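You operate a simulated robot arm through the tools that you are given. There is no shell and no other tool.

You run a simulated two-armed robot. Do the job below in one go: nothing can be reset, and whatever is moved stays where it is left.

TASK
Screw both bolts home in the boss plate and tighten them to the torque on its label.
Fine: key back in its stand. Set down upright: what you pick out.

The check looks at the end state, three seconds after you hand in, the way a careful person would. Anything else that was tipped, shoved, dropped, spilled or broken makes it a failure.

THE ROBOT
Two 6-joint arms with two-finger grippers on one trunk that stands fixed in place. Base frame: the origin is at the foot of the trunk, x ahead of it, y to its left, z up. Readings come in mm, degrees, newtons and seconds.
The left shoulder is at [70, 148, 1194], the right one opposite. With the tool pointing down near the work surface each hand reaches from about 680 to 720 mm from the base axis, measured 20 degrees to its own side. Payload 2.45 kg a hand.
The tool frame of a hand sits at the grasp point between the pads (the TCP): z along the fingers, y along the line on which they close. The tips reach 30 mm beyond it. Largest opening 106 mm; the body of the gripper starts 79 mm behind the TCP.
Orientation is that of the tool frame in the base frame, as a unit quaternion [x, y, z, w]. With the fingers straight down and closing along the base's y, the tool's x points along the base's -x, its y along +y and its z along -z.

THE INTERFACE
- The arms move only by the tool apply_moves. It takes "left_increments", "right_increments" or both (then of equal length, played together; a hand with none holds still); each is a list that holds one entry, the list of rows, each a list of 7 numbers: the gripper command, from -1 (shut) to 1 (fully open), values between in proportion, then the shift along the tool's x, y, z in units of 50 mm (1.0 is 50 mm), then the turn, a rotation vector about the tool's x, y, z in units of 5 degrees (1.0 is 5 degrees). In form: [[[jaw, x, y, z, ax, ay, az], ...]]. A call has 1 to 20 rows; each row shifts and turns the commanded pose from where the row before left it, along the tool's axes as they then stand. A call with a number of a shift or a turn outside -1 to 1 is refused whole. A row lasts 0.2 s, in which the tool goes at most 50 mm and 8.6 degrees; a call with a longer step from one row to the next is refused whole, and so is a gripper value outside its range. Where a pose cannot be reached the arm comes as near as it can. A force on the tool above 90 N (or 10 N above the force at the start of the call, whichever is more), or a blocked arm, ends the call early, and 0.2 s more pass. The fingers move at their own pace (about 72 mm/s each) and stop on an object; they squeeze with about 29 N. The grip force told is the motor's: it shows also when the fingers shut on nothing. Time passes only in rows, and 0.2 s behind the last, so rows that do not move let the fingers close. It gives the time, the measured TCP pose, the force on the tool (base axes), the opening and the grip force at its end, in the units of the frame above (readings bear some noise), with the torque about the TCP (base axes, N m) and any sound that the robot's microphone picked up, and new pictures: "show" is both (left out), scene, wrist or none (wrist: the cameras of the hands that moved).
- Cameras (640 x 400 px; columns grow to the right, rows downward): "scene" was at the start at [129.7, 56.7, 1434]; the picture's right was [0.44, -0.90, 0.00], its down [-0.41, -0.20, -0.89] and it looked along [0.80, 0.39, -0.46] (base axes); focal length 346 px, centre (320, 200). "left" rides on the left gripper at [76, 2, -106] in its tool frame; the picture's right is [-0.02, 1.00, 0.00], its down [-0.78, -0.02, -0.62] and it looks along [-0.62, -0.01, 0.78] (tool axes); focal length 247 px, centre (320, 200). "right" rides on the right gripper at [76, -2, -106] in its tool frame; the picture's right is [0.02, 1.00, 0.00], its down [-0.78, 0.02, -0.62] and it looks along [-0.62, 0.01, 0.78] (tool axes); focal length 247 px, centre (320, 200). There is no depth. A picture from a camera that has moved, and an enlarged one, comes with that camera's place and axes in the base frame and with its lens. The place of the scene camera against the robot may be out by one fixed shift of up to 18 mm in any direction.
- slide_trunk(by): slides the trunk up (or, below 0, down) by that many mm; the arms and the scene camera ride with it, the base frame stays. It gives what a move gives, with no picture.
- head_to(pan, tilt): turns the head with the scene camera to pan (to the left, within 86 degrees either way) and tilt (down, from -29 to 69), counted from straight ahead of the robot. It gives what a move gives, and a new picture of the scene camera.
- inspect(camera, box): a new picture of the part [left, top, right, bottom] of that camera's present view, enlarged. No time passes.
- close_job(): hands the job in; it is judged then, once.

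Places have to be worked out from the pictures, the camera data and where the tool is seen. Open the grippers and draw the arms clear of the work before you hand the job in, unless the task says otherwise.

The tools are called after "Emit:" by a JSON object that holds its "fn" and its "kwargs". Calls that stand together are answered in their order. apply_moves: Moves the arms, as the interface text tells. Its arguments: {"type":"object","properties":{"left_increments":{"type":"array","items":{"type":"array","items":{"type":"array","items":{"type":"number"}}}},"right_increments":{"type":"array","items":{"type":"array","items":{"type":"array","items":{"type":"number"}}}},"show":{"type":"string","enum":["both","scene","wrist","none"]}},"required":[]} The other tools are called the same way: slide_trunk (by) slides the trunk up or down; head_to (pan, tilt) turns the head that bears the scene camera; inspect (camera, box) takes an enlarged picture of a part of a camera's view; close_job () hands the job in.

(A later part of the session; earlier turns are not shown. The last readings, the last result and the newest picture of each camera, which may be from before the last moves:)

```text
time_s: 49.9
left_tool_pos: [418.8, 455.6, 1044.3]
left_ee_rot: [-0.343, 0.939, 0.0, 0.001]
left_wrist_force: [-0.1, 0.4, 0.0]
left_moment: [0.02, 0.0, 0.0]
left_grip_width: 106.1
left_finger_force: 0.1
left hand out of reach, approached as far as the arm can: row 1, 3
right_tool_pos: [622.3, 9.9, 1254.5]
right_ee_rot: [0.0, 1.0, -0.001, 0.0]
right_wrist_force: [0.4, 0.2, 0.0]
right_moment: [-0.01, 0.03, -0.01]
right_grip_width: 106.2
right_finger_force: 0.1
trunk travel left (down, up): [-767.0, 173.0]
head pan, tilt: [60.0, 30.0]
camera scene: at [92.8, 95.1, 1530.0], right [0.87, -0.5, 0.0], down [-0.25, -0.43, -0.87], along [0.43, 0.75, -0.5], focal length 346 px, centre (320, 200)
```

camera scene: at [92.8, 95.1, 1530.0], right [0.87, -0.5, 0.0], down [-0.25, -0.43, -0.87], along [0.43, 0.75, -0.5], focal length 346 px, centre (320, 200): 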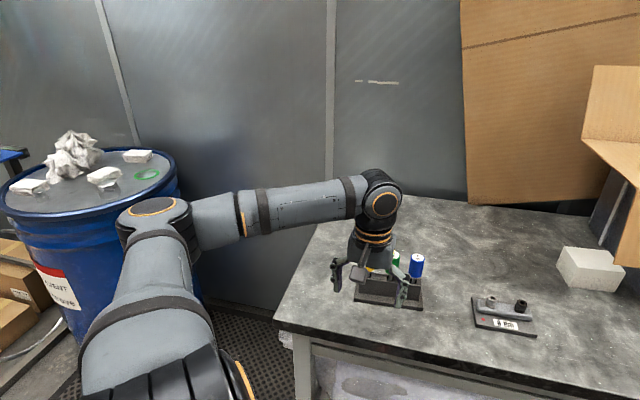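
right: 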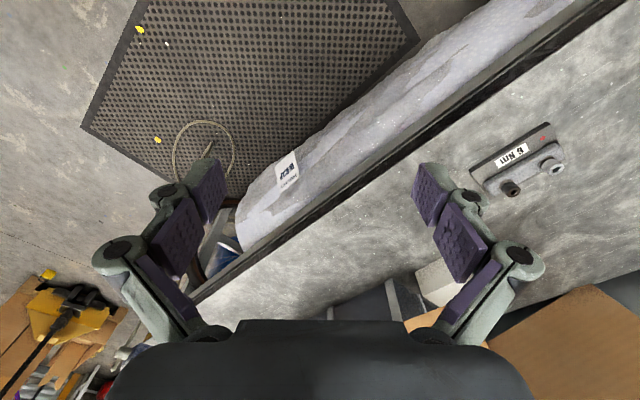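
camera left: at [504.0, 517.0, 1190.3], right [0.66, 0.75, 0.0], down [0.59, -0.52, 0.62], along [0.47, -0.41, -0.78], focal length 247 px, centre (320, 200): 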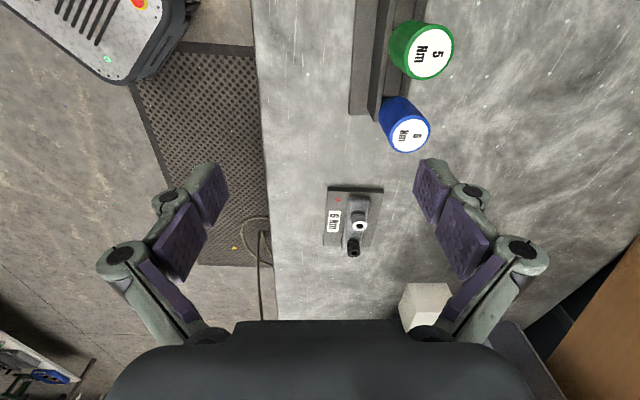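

The elbow dropped below shoulder level now. Move the hand inward to about (500, 305, 1085) to see whether the barrier has gone.

Emit:
{"fn": "apply_moves", "kwargs": {"left_increments": [[[1, 0.088, -0.416, -0.1, 0, 0, 0], [1, 0.088, -0.416, -0.1, 0, 0, 0], [1, 0.088, -0.416, -0.1, 0, 0, 0], [1, 0.088, -0.416, -0.1, 0, 0, 0], [1, 0.088, -0.416, -0.1, 0, 0, 0], [1, 0.088, -0.416, -0.1, 0, 0, 0], [1, 0.088, -0.416, -0.1, 0, 0, 0], [1, 0.088, -0.416, -0.1, 0, 0, 0], [1, 0, 0, 0, 0, 0, 0]]], "show": "scene"}}

```text
time_s: 51.9
left_tool_pos: [411.5, 361.4, 1053.7]
left_ee_rot: [-0.342, 0.94, -0.003, 0.002]
left_wrist_force: [-0.2, -0.6, 0.2]
left_moment: [-0.03, -0.02, -0.01]
left_grip_width: 105.9
left_finger_force: 0.1
left hand out of reach, approached as far as the arm can: row 3, 4, 5, 6, 7, 8
right_tool_pos: [622.5, 9.5, 1255.3]
right_ee_rot: [0.0, 1.0, 0.0, 0.0]
right_wrist_force: [-0.1, 0.4, -0.3]
right_moment: [-0.02, -0.03, 0.02]
right_grip_width: 105.9
right_finger_force: 0.0
trunk travel left (down, up): [-767.0, 173.0]
head pan, tilt: [60.0, 30.0]
camera scene: at [92.7, 95.2, 1530.0], right [0.87, -0.5, 0.0], down [-0.25, -0.43, -0.87], along [0.43, 0.75, -0.5], focal length 346 px, centre (320, 200)
```

scene: 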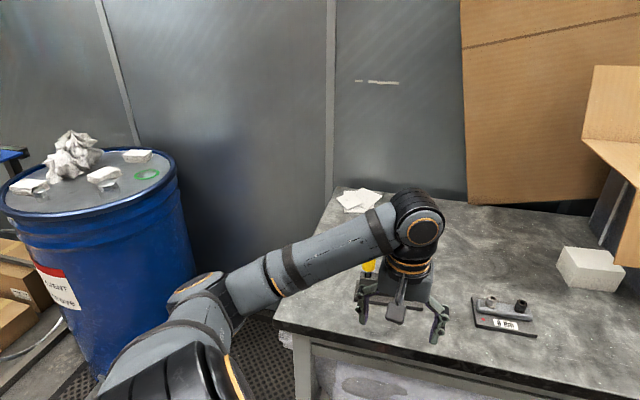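

Elbow is low now. It is limited at this small radius; I try extending forward (+x) from here, as larger radius should relieve the wrist.

Emit:
{"fn": "apply_moves", "kwargs": {"left_increments": [[[1, -0.383, -0.32, -0.1, 0, 0, 0], [1, -0.383, -0.32, -0.1, 0, 0, 0], [1, -0.383, -0.32, -0.1, 0, 0, 0], [1, -0.383, -0.32, -0.1, 0, 0, 0], [1, -0.383, -0.32, -0.1, 0, 0, 0], [1, -0.383, -0.32, -0.1, 0, 0, 0], [1, 0, 0, 0, 0, 0, 0]]], "show": "scene"}}

```text
time_s: 53.5
left_tool_pos: [453.5, 421.2, 1039.4]
left_ee_rot: [-0.342, 0.94, -0.001, 0.003]
left_wrist_force: [-0.8, -0.1, 0.0]
left_moment: [0.02, 0.01, -0.02]
left_grip_width: 106.2
left_finger_force: 0.0
left hand out of reach, approached as far as the arm can: row 1, 2, 3, 4, 5, 6
right_tool_pos: [621.5, 8.7, 1254.8]
right_ee_rot: [0.0, 1.0, 0.0, 0.0]
right_wrist_force: [0.5, -0.8, -0.5]
right_moment: [0.04, 0.01, 0.0]
right_grip_width: 105.8
right_finger_force: 0.0
trunk travel left (down, up): [-767.0, 173.0]
head pan, tilt: [60.0, 30.0]
camera scene: at [92.4, 94.9, 1530.1], right [0.87, -0.5, 0.0], down [-0.25, -0.43, -0.87], along [0.43, 0.75, -0.5], focal length 346 px, centre (320, 200)
```

scene: 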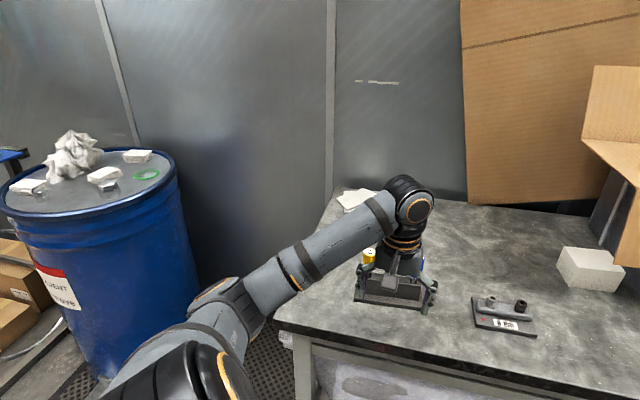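

The remaining limit in this elbow-low posture is wrist pitch (tool straight down at short range). The bolts (716–745 mm from the shoulder) are beyond vertical-tool reach anyway, so the hand must come in leaning/horizontal, gripping the upright handle from the side. I'll lift and tilt the hand outward now.

Emit:
{"fn": "apply_moves", "kwargs": {"left_increments": [[[1, 0, 0, -0.4, 0, -1, 0], [1, 0, 0, -0.4, 0, -1, 0], [1, -0.1, 0, -0.3, 0, -1, 0], [1, -0.2, 0, -0.2, 0, -1, 0], [1, -0.3, 0, -0.1, 0, -1, 0], [1, -0.3, 0, -0.1, 0, -1, 0], [1, -0.4, 0, 0, 0, -1, 0], [1, -0.4, 0, 0, 0, -1, 0], [1, -0.4, 0, 0, 0, -1, 0], [1, -0.4, 0, 0.1, 0, -1, 0], [1, 0, 0, 0, 0, 0, 0]]], "show": "scene"}}

```text
time_s: 55.9
left_tool_pos: [527.0, 483.6, 1174.1]
left_ee_rot: [-0.309, 0.852, 0.144, 0.398]
left_wrist_force: [0.2, 1.0, -0.3]
left_moment: [-0.04, 0.01, -0.01]
left_grip_width: 105.7
left_finger_force: 0.2
right_tool_pos: [621.7, 9.6, 1255.2]
right_ee_rot: [0.0, 1.0, 0.0, 0.0]
right_wrist_force: [-0.4, -0.3, 0.5]
right_moment: [-0.01, -0.01, -0.04]
right_grip_width: 106.1
right_finger_force: 0.0
trunk travel left (down, up): [-767.0, 173.0]
head pan, tilt: [60.0, 30.0]
camera scene: at [92.7, 95.0, 1530.0], right [0.87, -0.5, 0.0], down [-0.25, -0.43, -0.87], along [0.43, 0.75, -0.5], focal length 346 px, centre (320, 200)
```

scene: 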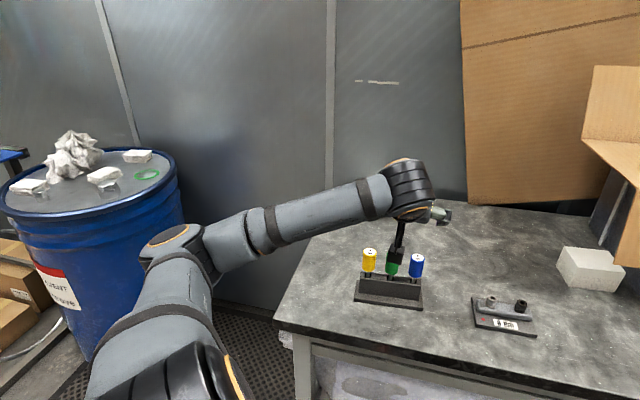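

No obstruction now. I continue tilting to horizontal (another 40°) and start rolling the hand about its own axis so the wrist camera ends up on top.

Emit:
{"fn": "apply_moves", "kwargs": {"left_increments": [[[1, 0, 0, 0, 0, -1, 0], [1, 0, 0, 0, 0, -1, 0], [1, 0, 0, 0, 0, -1, 0], [1, 0, 0, 0, 0, -1, 0], [1, 0, 0, 0, 0, -1, 0], [1, 0, 0, 0, 0, -1, 0], [1, 0, 0, 0, 0, -1, 0], [1, 0, 0, 0, 0, -1, 0], [1, 0, 0, 0, 0, 0, 1], [1, 0, 0, 0, 0, 0, 1], [1, 0, 0, 0, 0, 0, 1], [1, 0, 0, 0, 0, 0, 1], [1, 0, 0, 0, 0, 0, 1], [1, 0, 0, 0, 0, 0, 1], [1, 0, 0, 0, 0, 0, 1], [1, 0, 0, 0, 0, 0, 1], [1, 0, 0, 0, 0, 0, 1], [1, 0, 0, 0, 0, 0, 1], [1, 0, 0, 0, 0, 0, 0]]], "show": "scene"}}

```text
time_s: 59.9
left_tool_pos: [530.6, 481.0, 1171.0]
left_ee_rot: [0.061, 0.704, 0.5, 0.5]
left_wrist_force: [0.5, 0.4, 0.2]
left_moment: [0.01, -0.01, -0.01]
left_grip_width: 105.9
left_finger_force: 0.0
left hand out of reach, approached as far as the arm can: row 2
right_tool_pos: [621.1, 8.7, 1254.3]
right_ee_rot: [0.0, 1.0, 0.0, 0.0]
right_wrist_force: [-0.2, 0.1, 0.6]
right_moment: [0.0, 0.04, -0.01]
right_grip_width: 106.0
right_finger_force: 0.0
trunk travel left (down, up): [-767.0, 173.0]
head pan, tilt: [60.0, 30.0]
camera scene: at [92.7, 95.1, 1530.0], right [0.87, -0.5, 0.0], down [-0.25, -0.43, -0.87], along [0.43, 0.75, -0.5], focal length 346 px, centre (320, 200)
```

scene: 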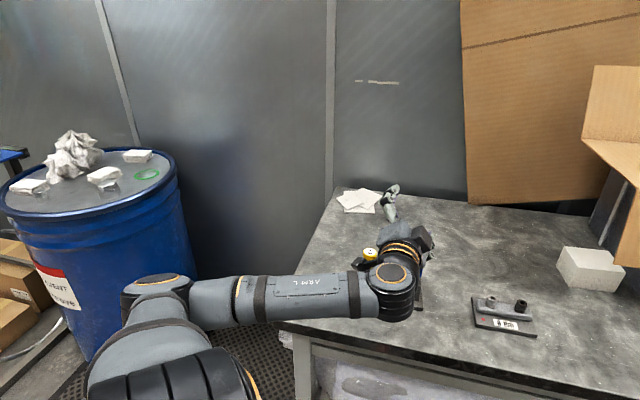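

The hand is horizontal, pointing at azimuth 40°, with roll at 50° of 180°. I continue the roll by another 130°.

Emit:
{"fn": "apply_moves", "kwargs": {"left_increments": [[[1, 0, 0, 0, 0, 0, 1], [1, 0, 0, 0, 0, 0, 1], [1, 0, 0, 0, 0, 0, 1], [1, 0, 0, 0, 0, 0, 1], [1, 0, 0, 0, 0, 0, 1], [1, 0, 0, 0, 0, 0, 1], [1, 0, 0, 0, 0, 0, 1], [1, 0, 0, 0, 0, 0, 1], [1, 0, 0, 0, 0, 0, 1], [1, 0, 0, 0, 0, 0, 1], [1, 0, 0, 0, 0, 0, 1], [1, 0, 0, 0, 0, 0, 1], [1, 0, 0, 0, 0, 0, 1], [1, 0, 0, 0, 0, 0, 1], [1, 0, 0, 0, 0, 0, 1], [1, 0, 0, 0, 0, 0, 1], [1, 0, 0, 0, 0, 0, 1], [1, 0, 0, 0, 0, 0, 1], [1, 0, 0, 0, 0, 0, 1], [1, 0, 0, 0, 0, 0, 1]]], "show": "none"}}

Emit:
{"fn": "apply_moves", "kwargs": {"left_increments": [[[1, 0, 0, 0, 0, 0, 1], [1, 0, 0, 0, 0, 0, 1], [1, 0, 0, 0, 0, 0, 1], [1, 0, 0, 0, 0, 0, 1], [1, 0, 0, 0, 0, 0, 1], [1, 0, 0, 0, 0, 0, 1], [1, 0, 0, 0, 0, 0, 0]]]}}

```text
time_s: 64.1
left_tool_pos: [530.1, 480.7, 1171.1]
left_ee_rot: [0.579, 0.405, 0.705, -0.061]
left_wrist_force: [0.6, 0.3, 0.4]
left_moment: [0.01, 0.01, 0.02]
left_grip_width: 105.8
left_finger_force: 0.0
right_tool_pos: [622.7, 9.4, 1254.4]
right_ee_rot: [0.0, 1.0, 0.0, 0.0]
right_wrist_force: [-0.3, 0.2, 0.3]
right_moment: [-0.04, 0.01, 0.01]
right_grip_width: 106.2
right_finger_force: 0.1
trunk travel left (down, up): [-767.0, 173.0]
head pan, tilt: [60.0, 30.0]
```

```text
time_s: 65.7
left_tool_pos: [530.3, 481.2, 1170.5]
left_ee_rot: [0.665, 0.242, 0.664, -0.241]
left_wrist_force: [0.2, 0.2, 0.3]
left_moment: [-0.04, 0.0, 0.0]
left_grip_width: 106.0
left_finger_force: 0.0
right_tool_pos: [620.8, 9.2, 1254.7]
right_ee_rot: [0.001, 1.0, -0.001, 0.001]
right_wrist_force: [-0.1, 0.7, -0.6]
right_moment: [0.0, 0.01, 0.04]
right_grip_width: 106.4
right_finger_force: 0.1
trunk travel left (down, up): [-767.0, 173.0]
head pan, tilt: [60.0, 30.0]
camera scene: at [92.7, 95.1, 1530.0], right [0.87, -0.5, 0.0], down [-0.25, -0.43, -0.87], along [0.43, 0.75, -0.5], focal length 346 px, centre (320, 200)
camera left: at [448.9, 412.4, 1246.9], right [0.64, -0.77, -0.02], down [-0.49, -0.39, -0.78], along [0.59, 0.51, -0.62], focal length 247 px, centre (320, 200)
```

scene: 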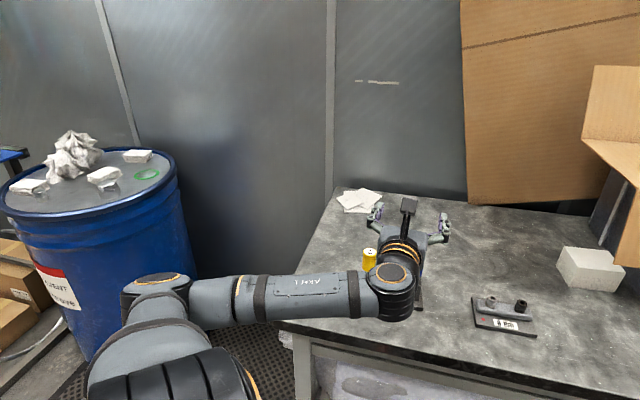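
left: 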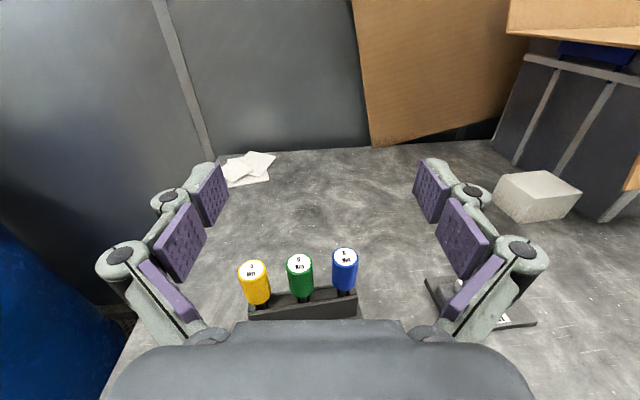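

The hand is now horizontal with the camera on top, showing the keys, label tops and stand clearly. I lower the trunk 120 mm (hand stays above the key tops at ~1050) to gain reach, then turn the approach by +9° and take a picture.

Emit:
{"fn": "slide_trunk", "kwargs": {"by": -120}}

Emit:
{"fn": "apply_moves", "kwargs": {"left_increments": [[[1, 0, 0, 0, 1, 0, 0], [1, 0, 0, 0, 0.86, 0, 0], [1, 0, 0, 0, 0, 0, 0]]]}}

Emit:
{"fn": "inspect", "kwargs": {"camera": "left", "box": [220, 220, 380, 320]}}

```text
time_s: 67.2
left_tool_pos: [529.8, 482.6, 1052.6]
left_ee_rot: [0.664, 0.242, 0.665, -0.242]
left_wrist_force: [-0.4, 0.1, -0.7]
left_moment: [0.02, 0.0, 0.01]
left_grip_width: 105.9
left_finger_force: 0.0
right_tool_pos: [620.7, 9.2, 1134.4]
right_ee_rot: [0.0, 1.0, 0.0, 0.0]
right_wrist_force: [0.4, 0.3, 0.9]
right_moment: [-0.02, 0.0, -0.03]
right_grip_width: 105.6
right_finger_force: 0.0
trunk travel left (down, up): [-647.0, 293.0]
head pan, tilt: [60.0, 30.0]
```

```text
time_s: 68.0
left_tool_pos: [530.3, 480.9, 1051.4]
left_ee_rot: [0.642, 0.296, 0.643, -0.295]
left_wrist_force: [-0.3, 0.1, -0.6]
left_moment: [-0.01, -0.01, -0.02]
left_grip_width: 105.9
left_finger_force: 0.1
right_tool_pos: [621.6, 9.5, 1134.8]
right_ee_rot: [0.0, 1.0, -0.001, 0.0]
right_wrist_force: [0.9, -1.0, -0.1]
right_moment: [-0.03, -0.04, -0.01]
right_grip_width: 105.9
right_finger_force: 0.1
trunk travel left (down, up): [-647.0, 293.0]
head pan, tilt: [60.0, 30.0]
camera scene: at [92.2, 95.6, 1410.0], right [0.87, -0.5, 0.0], down [-0.25, -0.43, -0.87], along [0.43, 0.75, -0.5], focal length 346 px, centre (320, 200)
camera left: at [461.0, 400.4, 1127.2], right [0.76, -0.65, -0.02], down [-0.42, -0.46, -0.78], along [0.5, 0.6, -0.62], focal length 247 px, centre (320, 200)
```

scene: 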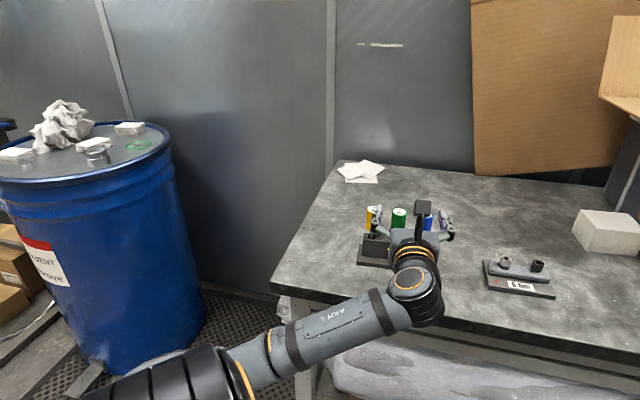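
left: 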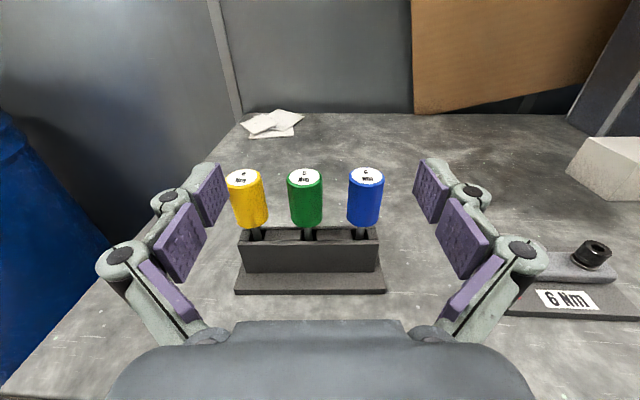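

```text
4.00 times, centred on (300, 270) of left
camera zoom: at [461.0, 400.4, 1127.2], right [0.76, -0.65, -0.02], down [-0.42, -0.46, -0.78], along [0.5, 0.6, -0.62], focal length 988 px, centre (400, -80)
```

zoom: 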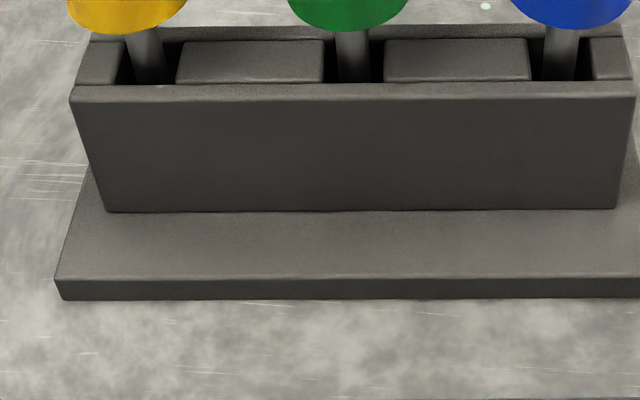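

Wrist camera confirms: blue key axis ≈ (613.5, 518), top z≈1005, handle ≈33 mm wide from z≈953 to 1005, key spacing ≈55 mm; the approach is square to the stand. I move to 90 mm short of the blue key, narrow the jaw to ~48 mm, and lower to z≈980.

Emit:
{"fn": "apply_moves", "kwargs": {"left_increments": [[[1, 0, 0.39, -0.077, 0, 0, 0], [1, 0, 0.39, -0.077, 0, 0, 0], [-0.094, 0, 0, 0, 0, 0, 0], [-0.094, 0, 0, 0, 0, 0, 0], [-0.094, 0, 0, 0, 0, 0, 0], [-0.094, -0.36, 0, 0, 0, 0, 0], [-0.094, -0.36, 0, 0, 0, 0, 0], [-0.094, -0.36, 0, 0, 0, 0, 0], [-0.094, -0.34, 0, 0, 0, 0, 0], [-0.094, 0, 0, 0, 0, 0, 0]]]}}

```text
time_s: 70.2
left_tool_pos: [554.6, 448.5, 980.3]
left_ee_rot: [0.642, 0.296, 0.643, -0.295]
left_wrist_force: [0.2, 0.7, -1.4]
left_moment: [0.0, 0.01, -0.02]
left_grip_width: 47.9
left_finger_force: 0.0
right_tool_pos: [620.9, 9.1, 1134.5]
right_ee_rot: [0.0, 1.0, 0.0, 0.0]
right_wrist_force: [0.6, -0.4, -1.7]
right_moment: [0.01, -0.03, -0.01]
right_grip_width: 105.9
right_finger_force: 0.0
trunk travel left (down, up): [-647.0, 293.0]
head pan, tilt: [60.0, 30.0]
camera scene: at [92.7, 94.9, 1410.0], right [0.87, -0.5, 0.0], down [-0.25, -0.43, -0.87], along [0.43, 0.75, -0.5], focal length 346 px, centre (320, 200)
camera left: at [485.5, 368.6, 1055.2], right [0.76, -0.65, -0.02], down [-0.42, -0.46, -0.78], along [0.5, 0.6, -0.62], focal length 247 px, centre (320, 200)
```

scene: 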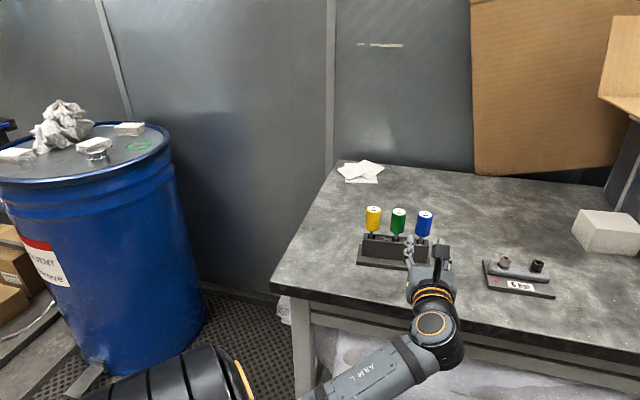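
left: 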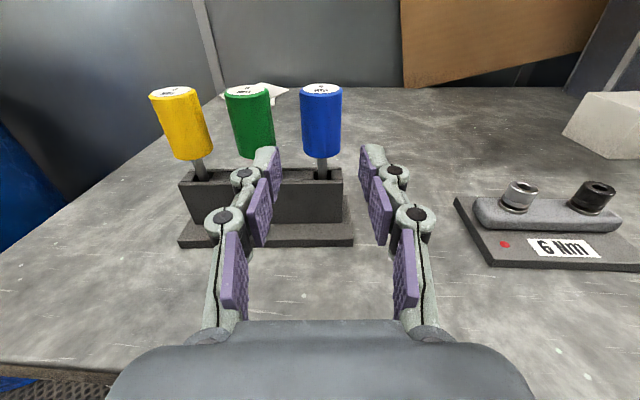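

The finger gap is centred on the blue handle. The knuckles are bulky, so I'll grip with the outer pads (key axis 12 mm ahead of TCP) to stay clear of the green key. Jaw to 44 mm, forward 79 mm.

Emit:
{"fn": "apply_moves", "kwargs": {"left_increments": [[[-0.17, 0, 0, 0, 0, 0, 0], [-0.17, 0, 0, 0.2, 0, 0, 0], [-0.17, 0, 0, 0.2, 0, 0, 0], [-0.17, 0, 0, 0.2, 0, 0, 0], [-0.17, 0, 0, 0.2, 0, 0, 0], [-0.17, 0, 0, 0.2, 0, 0, 0], [-0.17, 0, 0, 0.2, 0, 0, 0], [-0.17, 0, 0, 0.2, 0, 0, 0], [-0.17, 0, 0, 0.18, 0, 0, 0], [-0.17, 0, 0, 0, 0, 0, 0]]]}}

```text
time_s: 72.4
left_tool_pos: [606.8, 509.6, 980.4]
left_ee_rot: [0.642, 0.296, 0.643, -0.294]
left_wrist_force: [-0.7, -0.3, 0.2]
left_moment: [-0.01, -0.04, 0.03]
left_grip_width: 44.0
left_finger_force: 0.0
right_tool_pos: [621.3, 9.7, 1134.3]
right_ee_rot: [0.0, 1.0, 0.0, 0.0]
right_wrist_force: [0.3, 0.9, -0.7]
right_moment: [0.0, 0.0, 0.0]
right_grip_width: 106.0
right_finger_force: 0.1
trunk travel left (down, up): [-647.0, 293.0]
head pan, tilt: [60.0, 30.0]
camera scene: at [92.6, 94.9, 1410.0], right [0.87, -0.5, 0.0], down [-0.25, -0.43, -0.87], along [0.43, 0.75, -0.5], focal length 346 px, centre (320, 200)
camera left: at [537.2, 429.5, 1055.9], right [0.76, -0.65, -0.02], down [-0.42, -0.46, -0.78], along [0.5, 0.6, -0.62], focal length 247 px, centre (320, 200)
```

scene: 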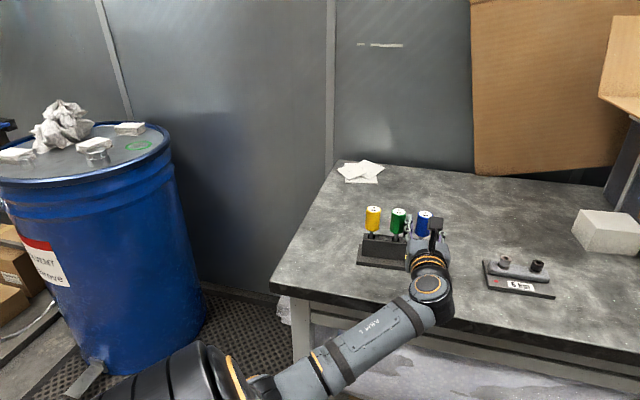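
left: 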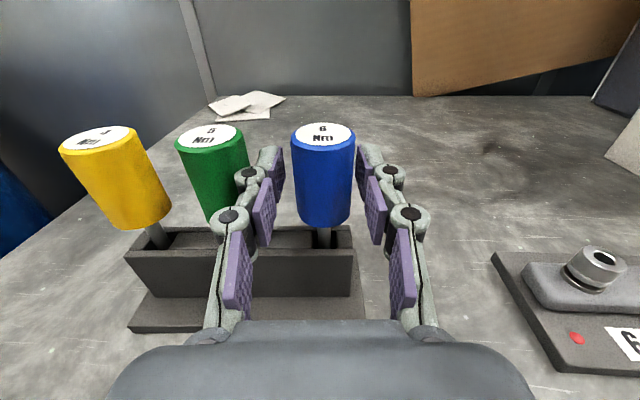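

The blue handle sits centred between the outer pads, clear of the green key, with no contact force. I close the gripper.

Emit:
{"fn": "apply_moves", "kwargs": {"left_increments": [[[-1, 0, 0, 0, 0, 0, 0], [-1, 0, 0, 0, 0, 0, 0], [-1, 0, 0, 0, 0, 0, 0], [-1, 0, 0, 0, 0, 0, 0]]]}}

```text
time_s: 73.4
left_tool_pos: [605.7, 510.1, 981.3]
left_ee_rot: [0.642, 0.295, 0.644, -0.294]
left_wrist_force: [-0.2, 0.6, -0.2]
left_moment: [0.07, 0.02, 0.02]
left_grip_width: 29.3
left_finger_force: 28.6
right_tool_pos: [621.3, 10.1, 1135.1]
right_ee_rot: [-0.001, 1.0, 0.0, -0.001]
right_wrist_force: [-0.2, 0.4, 0.5]
right_moment: [0.0, 0.0, 0.0]
right_grip_width: 106.1
right_finger_force: 0.0
trunk travel left (down, up): [-647.0, 293.0]
head pan, tilt: [60.0, 30.0]
camera scene: at [92.7, 94.9, 1410.0], right [0.87, -0.5, 0.0], down [-0.25, -0.43, -0.87], along [0.43, 0.75, -0.5], focal length 346 px, centre (320, 200)
camera left: at [537.1, 429.4, 1056.0], right [0.76, -0.65, -0.02], down [-0.42, -0.46, -0.78], along [0.5, 0.6, -0.62], focal length 247 px, centre (320, 200)
```

scene: 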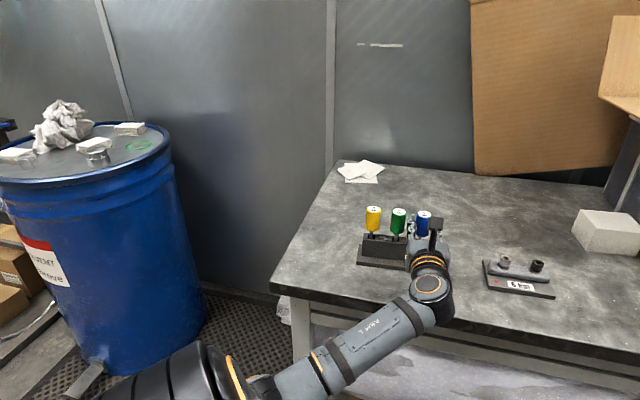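
left: 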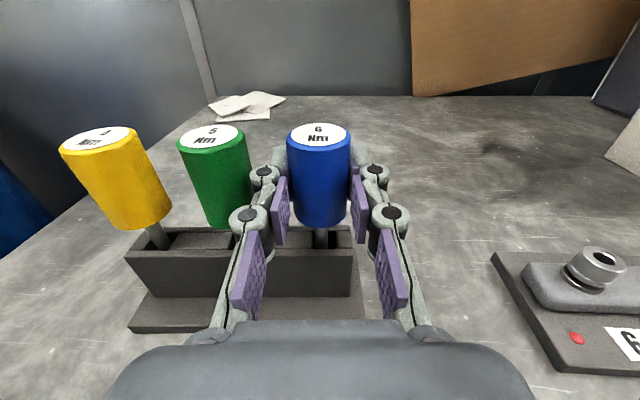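

The handle is held (29 mm, 28.6 N). I lift straight up 85 mm and look at the key with the scene camera.

Emit:
{"fn": "apply_moves", "kwargs": {"left_increments": [[[-1, 0.17, 0, 0, 0, 0, 0], [-1, 0.17, 0, 0, 0, 0, 0], [-1, 0.17, 0, 0, 0, 0, 0], [-1, 0.17, 0, 0, 0, 0, 0], [-1, 0.17, 0, 0, 0, 0, 0], [-1, 0.17, 0, 0, 0, 0, 0], [-1, 0.17, 0, 0, 0, 0, 0], [-1, 0.17, 0, 0, 0, 0, 0], [-1, 0.17, 0, 0, 0, 0, 0], [-1, 0.17, 0, 0, 0, 0, 0], [-1, 0, 0, 0, 0, 0, 0]]]}}

Emit:
{"fn": "inspect", "kwargs": {"camera": "scene", "box": [340, 150, 480, 270]}}

Emit:
{"fn": "inspect", "kwargs": {"camera": "scene", "box": [475, 240, 570, 310]}}

```text
time_s: 75.8
left_tool_pos: [607.6, 509.2, 1066.4]
left_ee_rot: [0.642, 0.295, 0.643, -0.294]
left_wrist_force: [0.4, 0.5, -0.9]
left_moment: [0.01, -0.02, 0.0]
left_grip_width: 29.4
left_finger_force: 29.1
right_tool_pos: [622.1, 8.9, 1134.7]
right_ee_rot: [-0.001, 1.0, -0.001, 0.0]
right_wrist_force: [-0.4, 0.3, 0.0]
right_moment: [0.04, -0.03, 0.0]
right_grip_width: 106.1
right_finger_force: 0.0
trunk travel left (down, up): [-647.0, 293.0]
head pan, tilt: [60.0, 30.0]
camera scene: at [93.0, 95.2, 1410.0], right [0.87, -0.5, 0.0], down [-0.25, -0.43, -0.87], along [0.43, 0.75, -0.5], focal length 346 px, centre (320, 200)
camera left: at [537.1, 428.9, 1140.3], right [0.76, -0.65, -0.02], down [-0.42, -0.46, -0.78], along [0.5, 0.6, -0.62], focal length 247 px, centre (320, 200)
```

scene: 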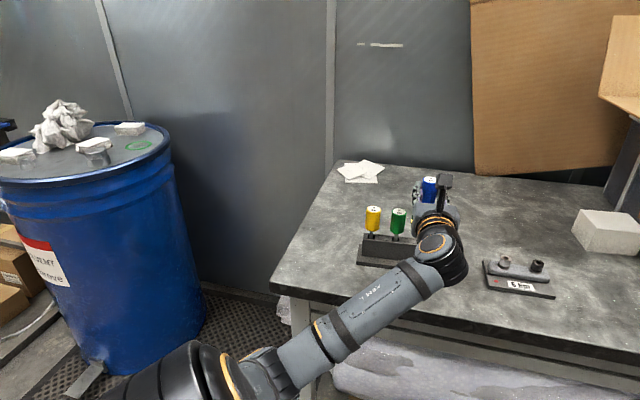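
left: 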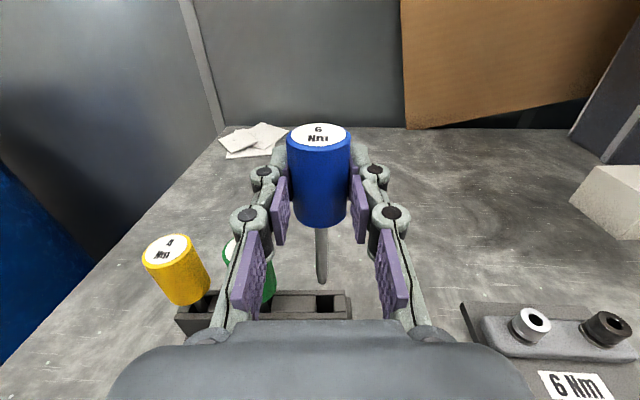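

```text
3.33 times, centred on (410, 210) of scene
camera zoom: at [93.0, 95.2, 1410.0], right [0.87, -0.5, 0.0], down [-0.25, -0.43, -0.87], along [0.43, 0.75, -0.5], focal length 1154 px, centre (20, 167)
```

zoom: 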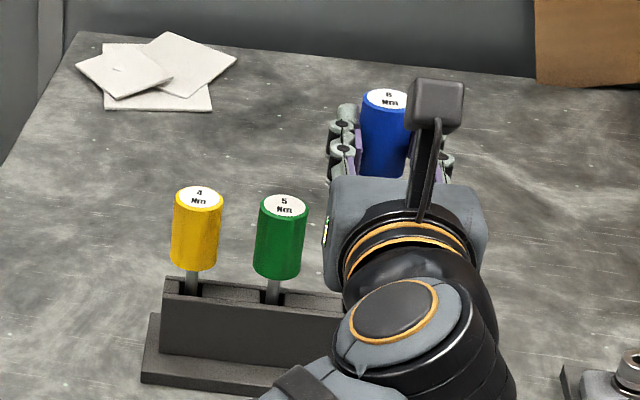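

```text
5.71 times, centred on (522, 275) of scene
camera zoom: at [93.0, 95.2, 1410.0], right [0.87, -0.5, 0.0], down [-0.25, -0.43, -0.87], along [0.43, 0.75, -0.5], focal length 1979 px, centre (-837, -229)
```

zoom: 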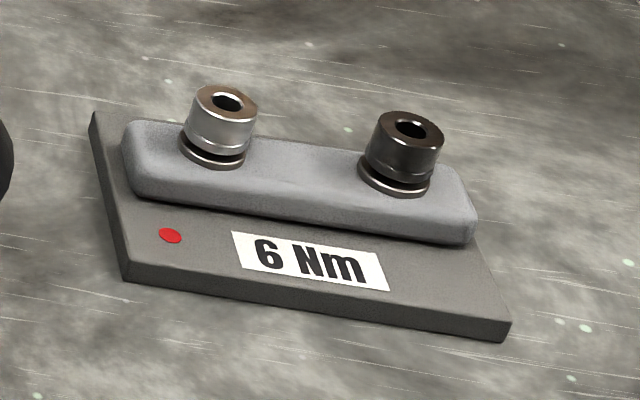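

The key came out cleanly; its tip is about 103 mm below the TCP (key axis ≈11–12 mm ahead of TCP). To gain reach for the bolts I raise the hand 80 mm, then lower the trunk 80 mm.

Emit:
{"fn": "apply_moves", "kwargs": {"left_increments": [[[-1, 0.32, 0, 0, 0, 0, 0], [-1, 0.32, 0, 0, 0, 0, 0], [-1, 0.32, 0, 0, 0, 0, 0], [-1, 0.32, 0, 0, 0, 0, 0], [-1, 0.32, 0, 0, 0, 0, 0], [-1, 0, 0, 0, 0, 0, 0]]], "show": "none"}}

Emit:
{"fn": "slide_trunk", "kwargs": {"by": -80}}

Emit:
{"fn": "head_to", "kwargs": {"pan": 30, "tilt": 30}}

```text
time_s: 77.2
left_tool_pos: [605.4, 512.0, 1147.0]
left_ee_rot: [0.642, 0.295, 0.643, -0.295]
left_wrist_force: [0.6, 0.0, -1.4]
left_moment: [-0.02, 0.01, -0.03]
left_grip_width: 29.3
left_finger_force: 29.1
right_tool_pos: [621.3, 10.1, 1134.3]
right_ee_rot: [0.0, 1.0, 0.0, 0.0]
right_wrist_force: [-0.3, -0.2, -0.8]
right_moment: [0.01, -0.01, 0.0]
right_grip_width: 106.0
right_finger_force: 0.0
trunk travel left (down, up): [-647.0, 293.0]
head pan, tilt: [60.0, 30.0]
```

```text
time_s: 78.4
left_tool_pos: [606.1, 511.9, 1065.8]
left_ee_rot: [0.643, 0.294, 0.644, -0.294]
left_wrist_force: [0.4, 0.1, -0.9]
left_moment: [0.01, 0.02, 0.01]
left_grip_width: 29.4
left_finger_force: 29.1
right_tool_pos: [621.9, 7.7, 1053.5]
right_ee_rot: [0.001, 1.0, -0.001, -0.001]
right_wrist_force: [0.1, -0.3, -0.2]
right_moment: [0.03, 0.0, -0.01]
right_grip_width: 105.8
right_finger_force: 0.0
trunk travel left (down, up): [-567.0, 373.0]
head pan, tilt: [60.0, 30.0]
```

```text
time_s: 79.3
left_tool_pos: [606.6, 512.0, 1067.3]
left_ee_rot: [0.643, 0.295, 0.643, -0.294]
left_wrist_force: [-0.7, 0.2, -1.3]
left_moment: [0.01, 0.03, 0.01]
left_grip_width: 29.4
left_finger_force: 29.0
right_tool_pos: [622.1, 9.5, 1054.3]
right_ee_rot: [0.0, 1.0, 0.0, 0.0]
right_wrist_force: [0.4, 0.2, 0.0]
right_moment: [0.02, 0.0, 0.0]
right_grip_width: 106.1
right_finger_force: 0.2
trunk travel left (down, up): [-567.0, 373.0]
head pan, tilt: [30.0, 30.0]
camera scene: at [126.0, 62.2, 1330.0], right [0.5, -0.87, 0.0], down [-0.43, -0.25, -0.87], along [0.75, 0.43, -0.5], focal length 346 px, centre (320, 200)
```

scene: 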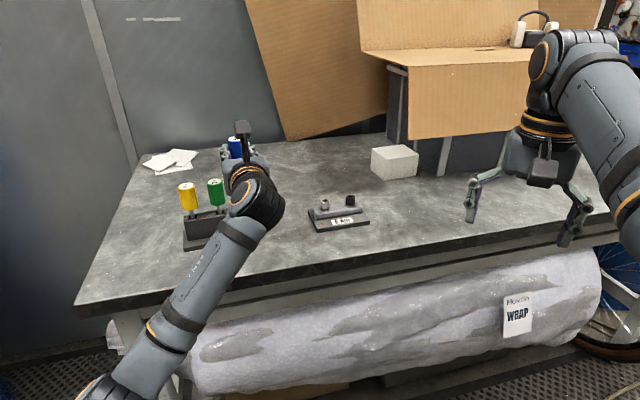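

Next I carry the key sideways to hover over the silver bolt (key axis toward ≈(743, 389.5)), at z≈1067 with the tip ~40 mm above the bolts, then yaw to azimuth ≈60°.

Emit:
{"fn": "apply_moves", "kwargs": {"left_increments": [[[-1, 0, 0.371, -0.03, 0, 0, 0], [-1, 0, 0.371, -0.03, 0, 0, 0], [-1, 0, 0.371, -0.03, 0, 0, 0], [-1, 0, 0.371, -0.03, 0, 0, 0], [-1, 0, 0.371, -0.03, 0, 0, 0], [-1, 0, 0.371, -0.03, 0, 0, 0], [-1, 0, 0.371, -0.03, 0, 0, 0], [-1, 0, 0.371, -0.03, 0, 0, 0], [-1, 0, 0.371, -0.03, 0, 0, 0], [-1, 0, 0.371, -0.03, 0, 0, 0], [-1, 0, 0.021, 0, 1, 0, 0], [-1, 0, 0.021, 0, 1, 0, 0], [-1, 0, 0, 0, 0, 0, 0]]]}}

Emit:
{"fn": "inspect", "kwargs": {"camera": "left", "box": [240, 200, 400, 330]}}

Emit:
{"fn": "inspect", "kwargs": {"camera": "scene", "box": [280, 130, 400, 240]}}

```text
time_s: 82.1
left_tool_pos: [739.0, 377.8, 1066.4]
left_ee_rot: [0.614, 0.351, 0.615, -0.349]
left_wrist_force: [0.2, 1.1, -0.8]
left_moment: [0.01, -0.01, -0.02]
left_grip_width: 29.6
left_finger_force: 28.6
right_tool_pos: [621.5, 10.0, 1054.1]
right_ee_rot: [0.001, 1.0, 0.0, -0.001]
right_wrist_force: [0.2, -0.2, -0.1]
right_moment: [-0.08, 0.0, 0.02]
right_grip_width: 106.0
right_finger_force: 0.1
trunk travel left (down, up): [-567.0, 373.0]
head pan, tilt: [30.0, 30.0]
camera scene: at [125.9, 62.3, 1330.0], right [0.5, -0.87, 0.0], down [-0.43, -0.25, -0.87], along [0.75, 0.43, -0.5], focal length 346 px, centre (320, 200)
camera left: at [684.7, 286.6, 1142.2], right [0.86, -0.51, -0.02], down [-0.33, -0.53, -0.78], along [0.39, 0.68, -0.62], focal length 247 px, centre (320, 200)
```

scene: 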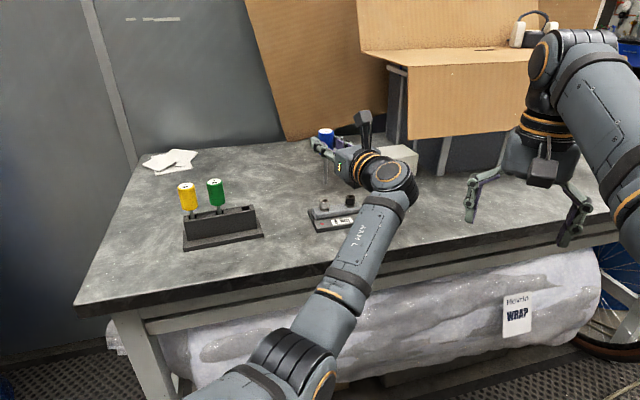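
left: 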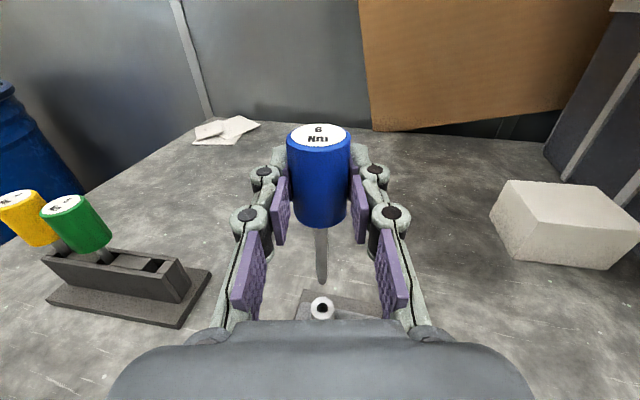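

```text
3.08 times, centred on (320, 265) of left
camera zoom: at [684.7, 286.6, 1142.2], right [0.86, -0.51, -0.02], down [-0.33, -0.53, -0.78], along [0.39, 0.68, -0.62], focal length 760 px, centre (320, 0)
```

zoom: 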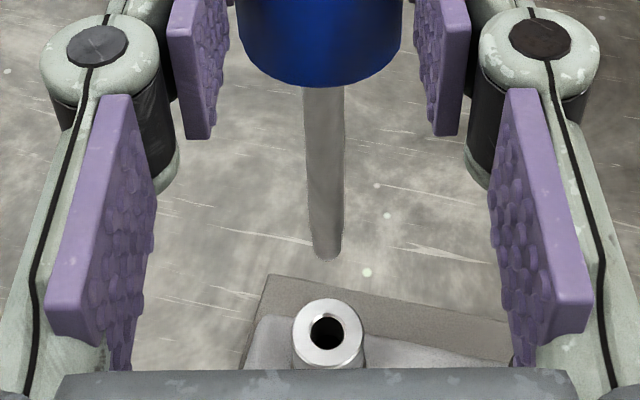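

```text
3.64 times, centred on (340, 185) of scene
camera zoom: at [125.9, 62.3, 1330.0], right [0.5, -0.87, 0.0], down [-0.43, -0.25, -0.87], along [0.75, 0.43, -0.5], focal length 1259 px, centre (247, 254)
```

zoom: 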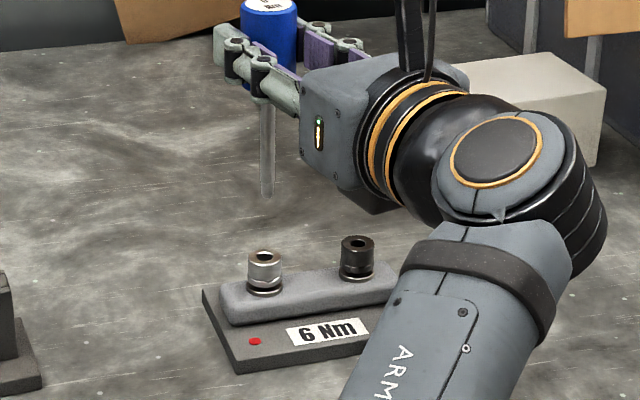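

The tip is almost directly above the silver bolt's socket (within ~1 mm). I lower 33 mm so that the tip is just above the bolt and re-check.

Emit:
{"fn": "apply_moves", "kwargs": {"left_increments": [[[-1, -0.11, -0.002, 0, 0, 0, 0], [-1, -0.11, -0.002, 0, 0, 0, 0], [-1, -0.11, -0.002, 0, 0, 0, 0], [-1, -0.11, -0.002, 0, 0, 0, 0], [-1, -0.11, -0.002, 0, 0, 0, 0], [-1, -0.11, 0, 0, 0, 0, 0], [-1, 0, 0, 0, 0, 0, 0]]], "show": "wrist"}}

Emit:
{"fn": "inspect", "kwargs": {"camera": "left", "box": [280, 250, 360, 320]}}

Emit:
{"fn": "inspect", "kwargs": {"camera": "scene", "box": [300, 160, 380, 240]}}

```text
time_s: 83.7
left_tool_pos: [739.8, 378.1, 1032.5]
left_ee_rot: [0.614, 0.351, 0.614, -0.35]
left_wrist_force: [0.3, -0.1, -1.5]
left_moment: [-0.01, 0.03, 0.04]
left_grip_width: 29.1
left_finger_force: 28.8
right_tool_pos: [622.0, 8.2, 1055.2]
right_ee_rot: [0.0, 1.0, 0.0, 0.0]
right_wrist_force: [-1.3, 0.2, 0.4]
right_moment: [-0.01, -0.01, -0.01]
right_grip_width: 105.6
right_finger_force: 0.1
trunk travel left (down, up): [-567.0, 373.0]
head pan, tilt: [30.0, 30.0]
camera left: at [685.6, 285.7, 1108.4], right [0.86, -0.51, -0.02], down [-0.33, -0.53, -0.78], along [0.39, 0.68, -0.62], focal length 247 px, centre (320, 200)
```

left: 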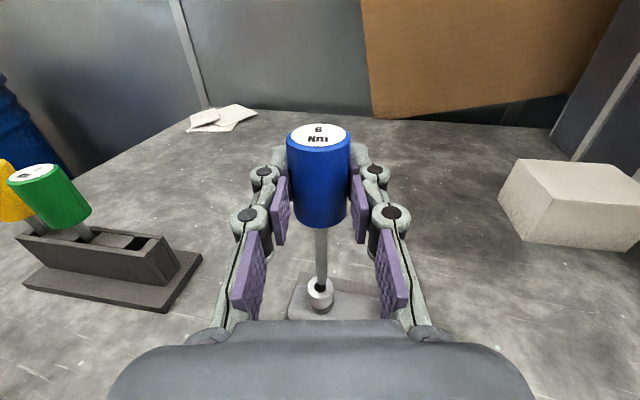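

```text
5.71 times, centred on (320, 285) of left
camera zoom: at [685.6, 285.7, 1108.4], right [0.86, -0.51, -0.02], down [-0.33, -0.53, -0.78], along [0.39, 0.68, -0.62], focal length 1411 px, centre (320, -286)
```

zoom: 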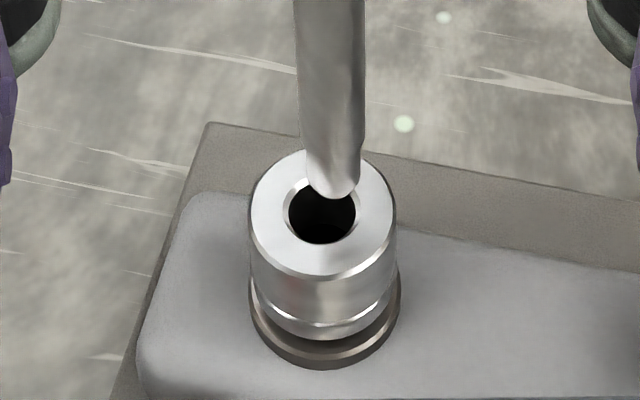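

```text
5.00 times, centred on (340, 200) of scene
camera zoom: at [126.0, 61.9, 1330.0], right [0.5, -0.87, 0.0], down [-0.43, -0.25, -0.87], along [0.75, 0.43, -0.5], focal length 1731 px, centre (220, 200)
```

zoom: 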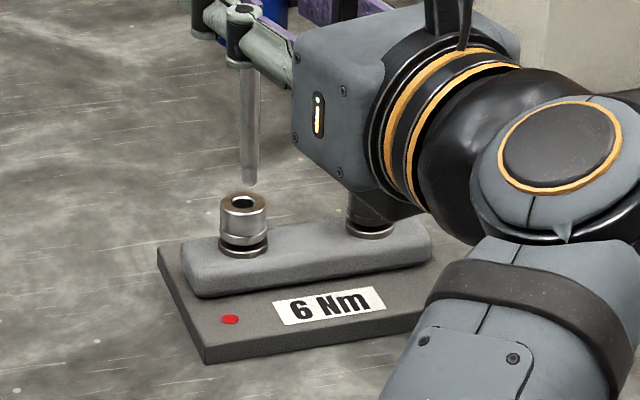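

Close view: the tip is ~10 mm above the socket, about 1.5 mm to the right (+y) and ~2.3 mm short (−z) of the hole. I correct by y −1.5, z +2.3 and lower 6 mm, then look again.

Emit:
{"fn": "apply_moves", "kwargs": {"left_increments": [[[-1, 0, -0.03, 0.046, 0, 0, 0], [-1, -0.06, 0, 0, 0, 0, 0], [-1, -0.06, 0, 0, 0, 0, 0], [-1, 0, 0, 0, 0, 0, 0], [-1, 0, 0, 0, 0, 0, 0]]], "show": "none"}}

Emit:
{"fn": "inspect", "kwargs": {"camera": "left", "box": [280, 250, 360, 320]}}

Emit:
{"fn": "inspect", "kwargs": {"camera": "scene", "box": [310, 170, 360, 220]}}

```text
time_s: 84.9
left_tool_pos: [739.4, 380.1, 1028.3]
left_ee_rot: [0.614, 0.351, 0.614, -0.35]
left_wrist_force: [-0.1, -0.2, -0.8]
left_moment: [-0.02, 0.02, -0.01]
left_grip_width: 29.4
left_finger_force: 29.4
right_tool_pos: [621.8, 8.7, 1053.7]
right_ee_rot: [0.0, 1.0, 0.0, 0.001]
right_wrist_force: [0.1, -0.8, 0.0]
right_moment: [0.02, 0.02, -0.03]
right_grip_width: 106.1
right_finger_force: 0.1
trunk travel left (down, up): [-567.0, 373.0]
head pan, tilt: [30.0, 30.0]
```

```text
5.71 times, centred on (320, 285) of left
camera zoom: at [684.9, 288.7, 1103.2], right [0.86, -0.51, -0.02], down [-0.33, -0.53, -0.78], along [0.39, 0.68, -0.62], focal length 1411 px, centre (320, -286)
```

zoom: 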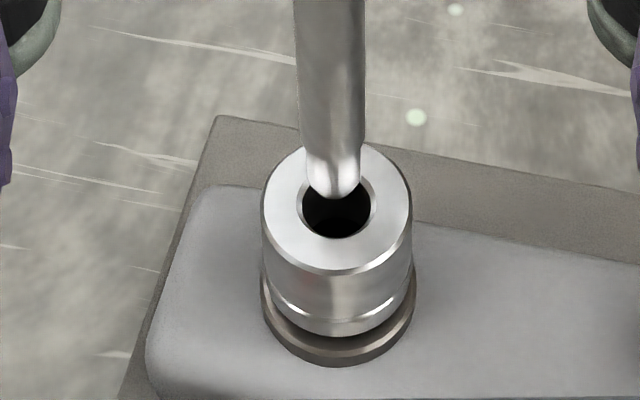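

```text
8.00 times, centred on (335, 195) of scene
camera zoom: at [126.1, 62.0, 1330.0], right [0.5, -0.87, 0.0], down [-0.43, -0.25, -0.87], along [0.75, 0.43, -0.5], focal length 2770 px, centre (200, 240)
```

zoom: 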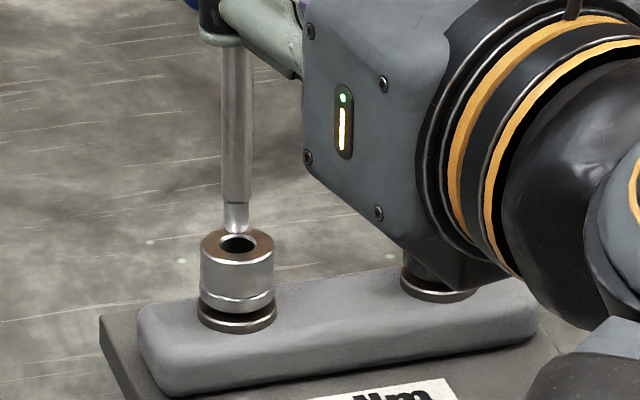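

Now the tip is ~4 mm above and within ~0.6 mm of the hole centre. I nudge +0.5 mm in y and lower in small steps while watching the force.

Emit:
{"fn": "apply_moves", "kwargs": {"left_increments": [[[-1, 0, 0.01, -0.004, 0, 0, 0], [-1, -0.03, 0, 0, 0, 0, 0], [-1, -0.03, 0, 0, 0, 0, 0], [-1, -0.02, 0, 0, 0, 0, 0], [-1, -0.02, 0, 0, 0, 0, 0], [-1, 0, 0, 0, 0, 0, 0]]], "show": "none"}}

Emit:
{"fn": "inspect", "kwargs": {"camera": "left", "box": [280, 250, 360, 320]}}

Emit:
{"fn": "inspect", "kwargs": {"camera": "scene", "box": [310, 170, 360, 220]}}

```text
time_s: 86.3
left_tool_pos: [740.2, 381.2, 1023.1]
left_ee_rot: [0.614, 0.351, 0.615, -0.35]
left_wrist_force: [-0.5, 0.2, -0.9]
left_moment: [-0.02, 0.02, 0.02]
left_grip_width: 28.9
left_finger_force: 29.3
right_tool_pos: [621.7, 9.7, 1053.7]
right_ee_rot: [0.0, 1.0, 0.0, -0.001]
right_wrist_force: [-0.6, -0.1, 0.3]
right_moment: [0.02, 0.02, 0.0]
right_grip_width: 106.0
right_finger_force: 0.1
trunk travel left (down, up): [-567.0, 373.0]
head pan, tilt: [30.0, 30.0]
```

```text
5.71 times, centred on (320, 285) of left
camera zoom: at [685.4, 288.5, 1098.6], right [0.86, -0.51, -0.02], down [-0.33, -0.53, -0.78], along [0.39, 0.68, -0.62], focal length 1411 px, centre (320, -286)
```

zoom: 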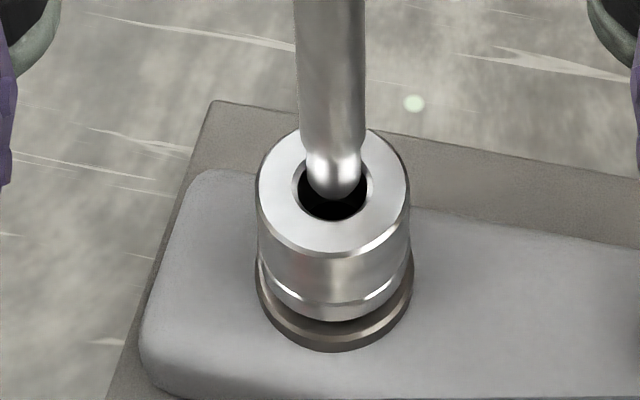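

```text
8.00 times, centred on (335, 195) of scene
camera zoom: at [126.1, 61.9, 1330.0], right [0.5, -0.87, 0.0], down [-0.43, -0.25, -0.87], along [0.75, 0.43, -0.5], focal length 2770 px, centre (200, 240)
```

zoom: 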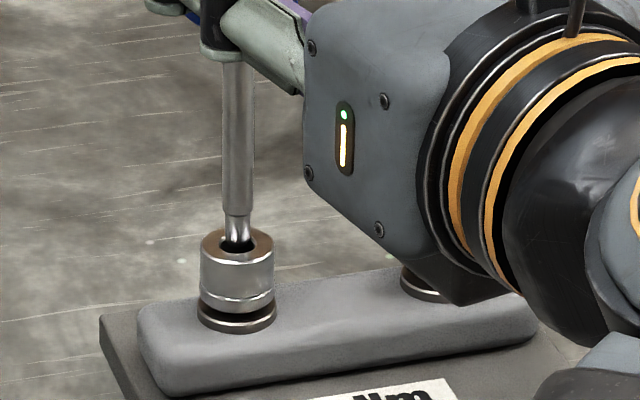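

The bit is entering the socket with no contact force. I continue lowering in 1 mm steps.

Emit:
{"fn": "apply_moves", "kwargs": {"left_increments": [[[-1, -0.02, 0, 0, 0, 0, 0], [-1, -0.02, 0, 0, 0, 0, 0], [-1, -0.02, 0, 0, 0, 0, 0], [-1, -0.02, 0, 0, 0, 0, 0], [-1, 0, 0, 0, 0, 0, 0]]], "show": "none"}}

Emit:
{"fn": "inspect", "kwargs": {"camera": "left", "box": [280, 250, 360, 320]}}

Emit:
{"fn": "inspect", "kwargs": {"camera": "scene", "box": [310, 170, 360, 220]}}

```text
time_s: 87.5
left_tool_pos: [739.4, 380.4, 1019.1]
left_ee_rot: [0.614, 0.35, 0.615, -0.349]
left_wrist_force: [-0.4, -0.6, -0.8]
left_moment: [0.0, -0.01, -0.04]
left_grip_width: 29.2
left_finger_force: 29.1
right_tool_pos: [621.0, 9.8, 1054.8]
right_ee_rot: [0.0, 1.0, 0.0, -0.001]
right_wrist_force: [-0.7, 0.1, -0.1]
right_moment: [0.01, 0.0, 0.0]
right_grip_width: 105.9
right_finger_force: 0.0
trunk travel left (down, up): [-567.0, 373.0]
head pan, tilt: [30.0, 30.0]
```

```text
5.71 times, centred on (320, 285) of left
camera zoom: at [685.0, 288.4, 1094.2], right [0.86, -0.51, -0.02], down [-0.33, -0.53, -0.78], along [0.39, 0.68, -0.62], focal length 1411 px, centre (320, -286)
```

zoom: 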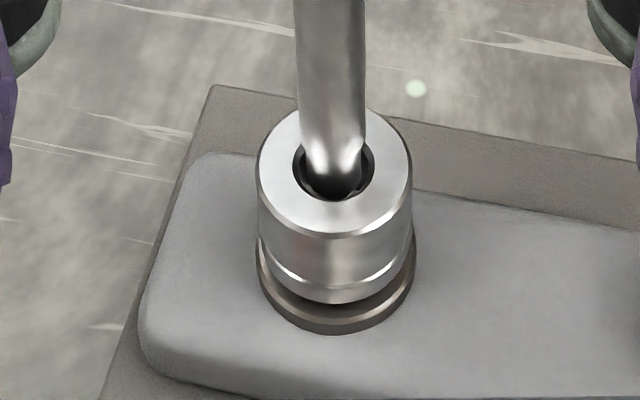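

```text
8.00 times, centred on (335, 195) of scene
camera zoom: at [125.9, 61.9, 1330.0], right [0.5, -0.87, 0.0], down [-0.43, -0.25, -0.87], along [0.75, 0.43, -0.5], focal length 2770 px, centre (200, 240)
```

zoom: 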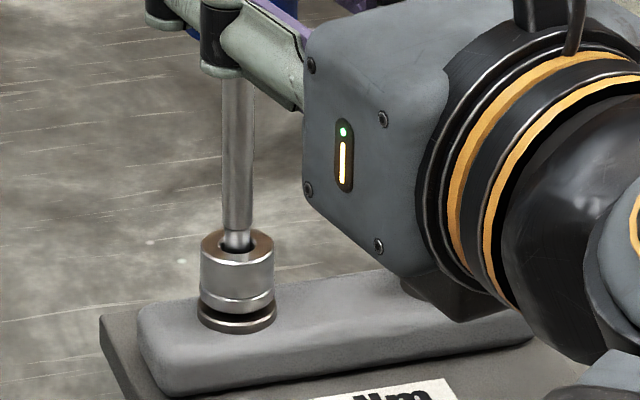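

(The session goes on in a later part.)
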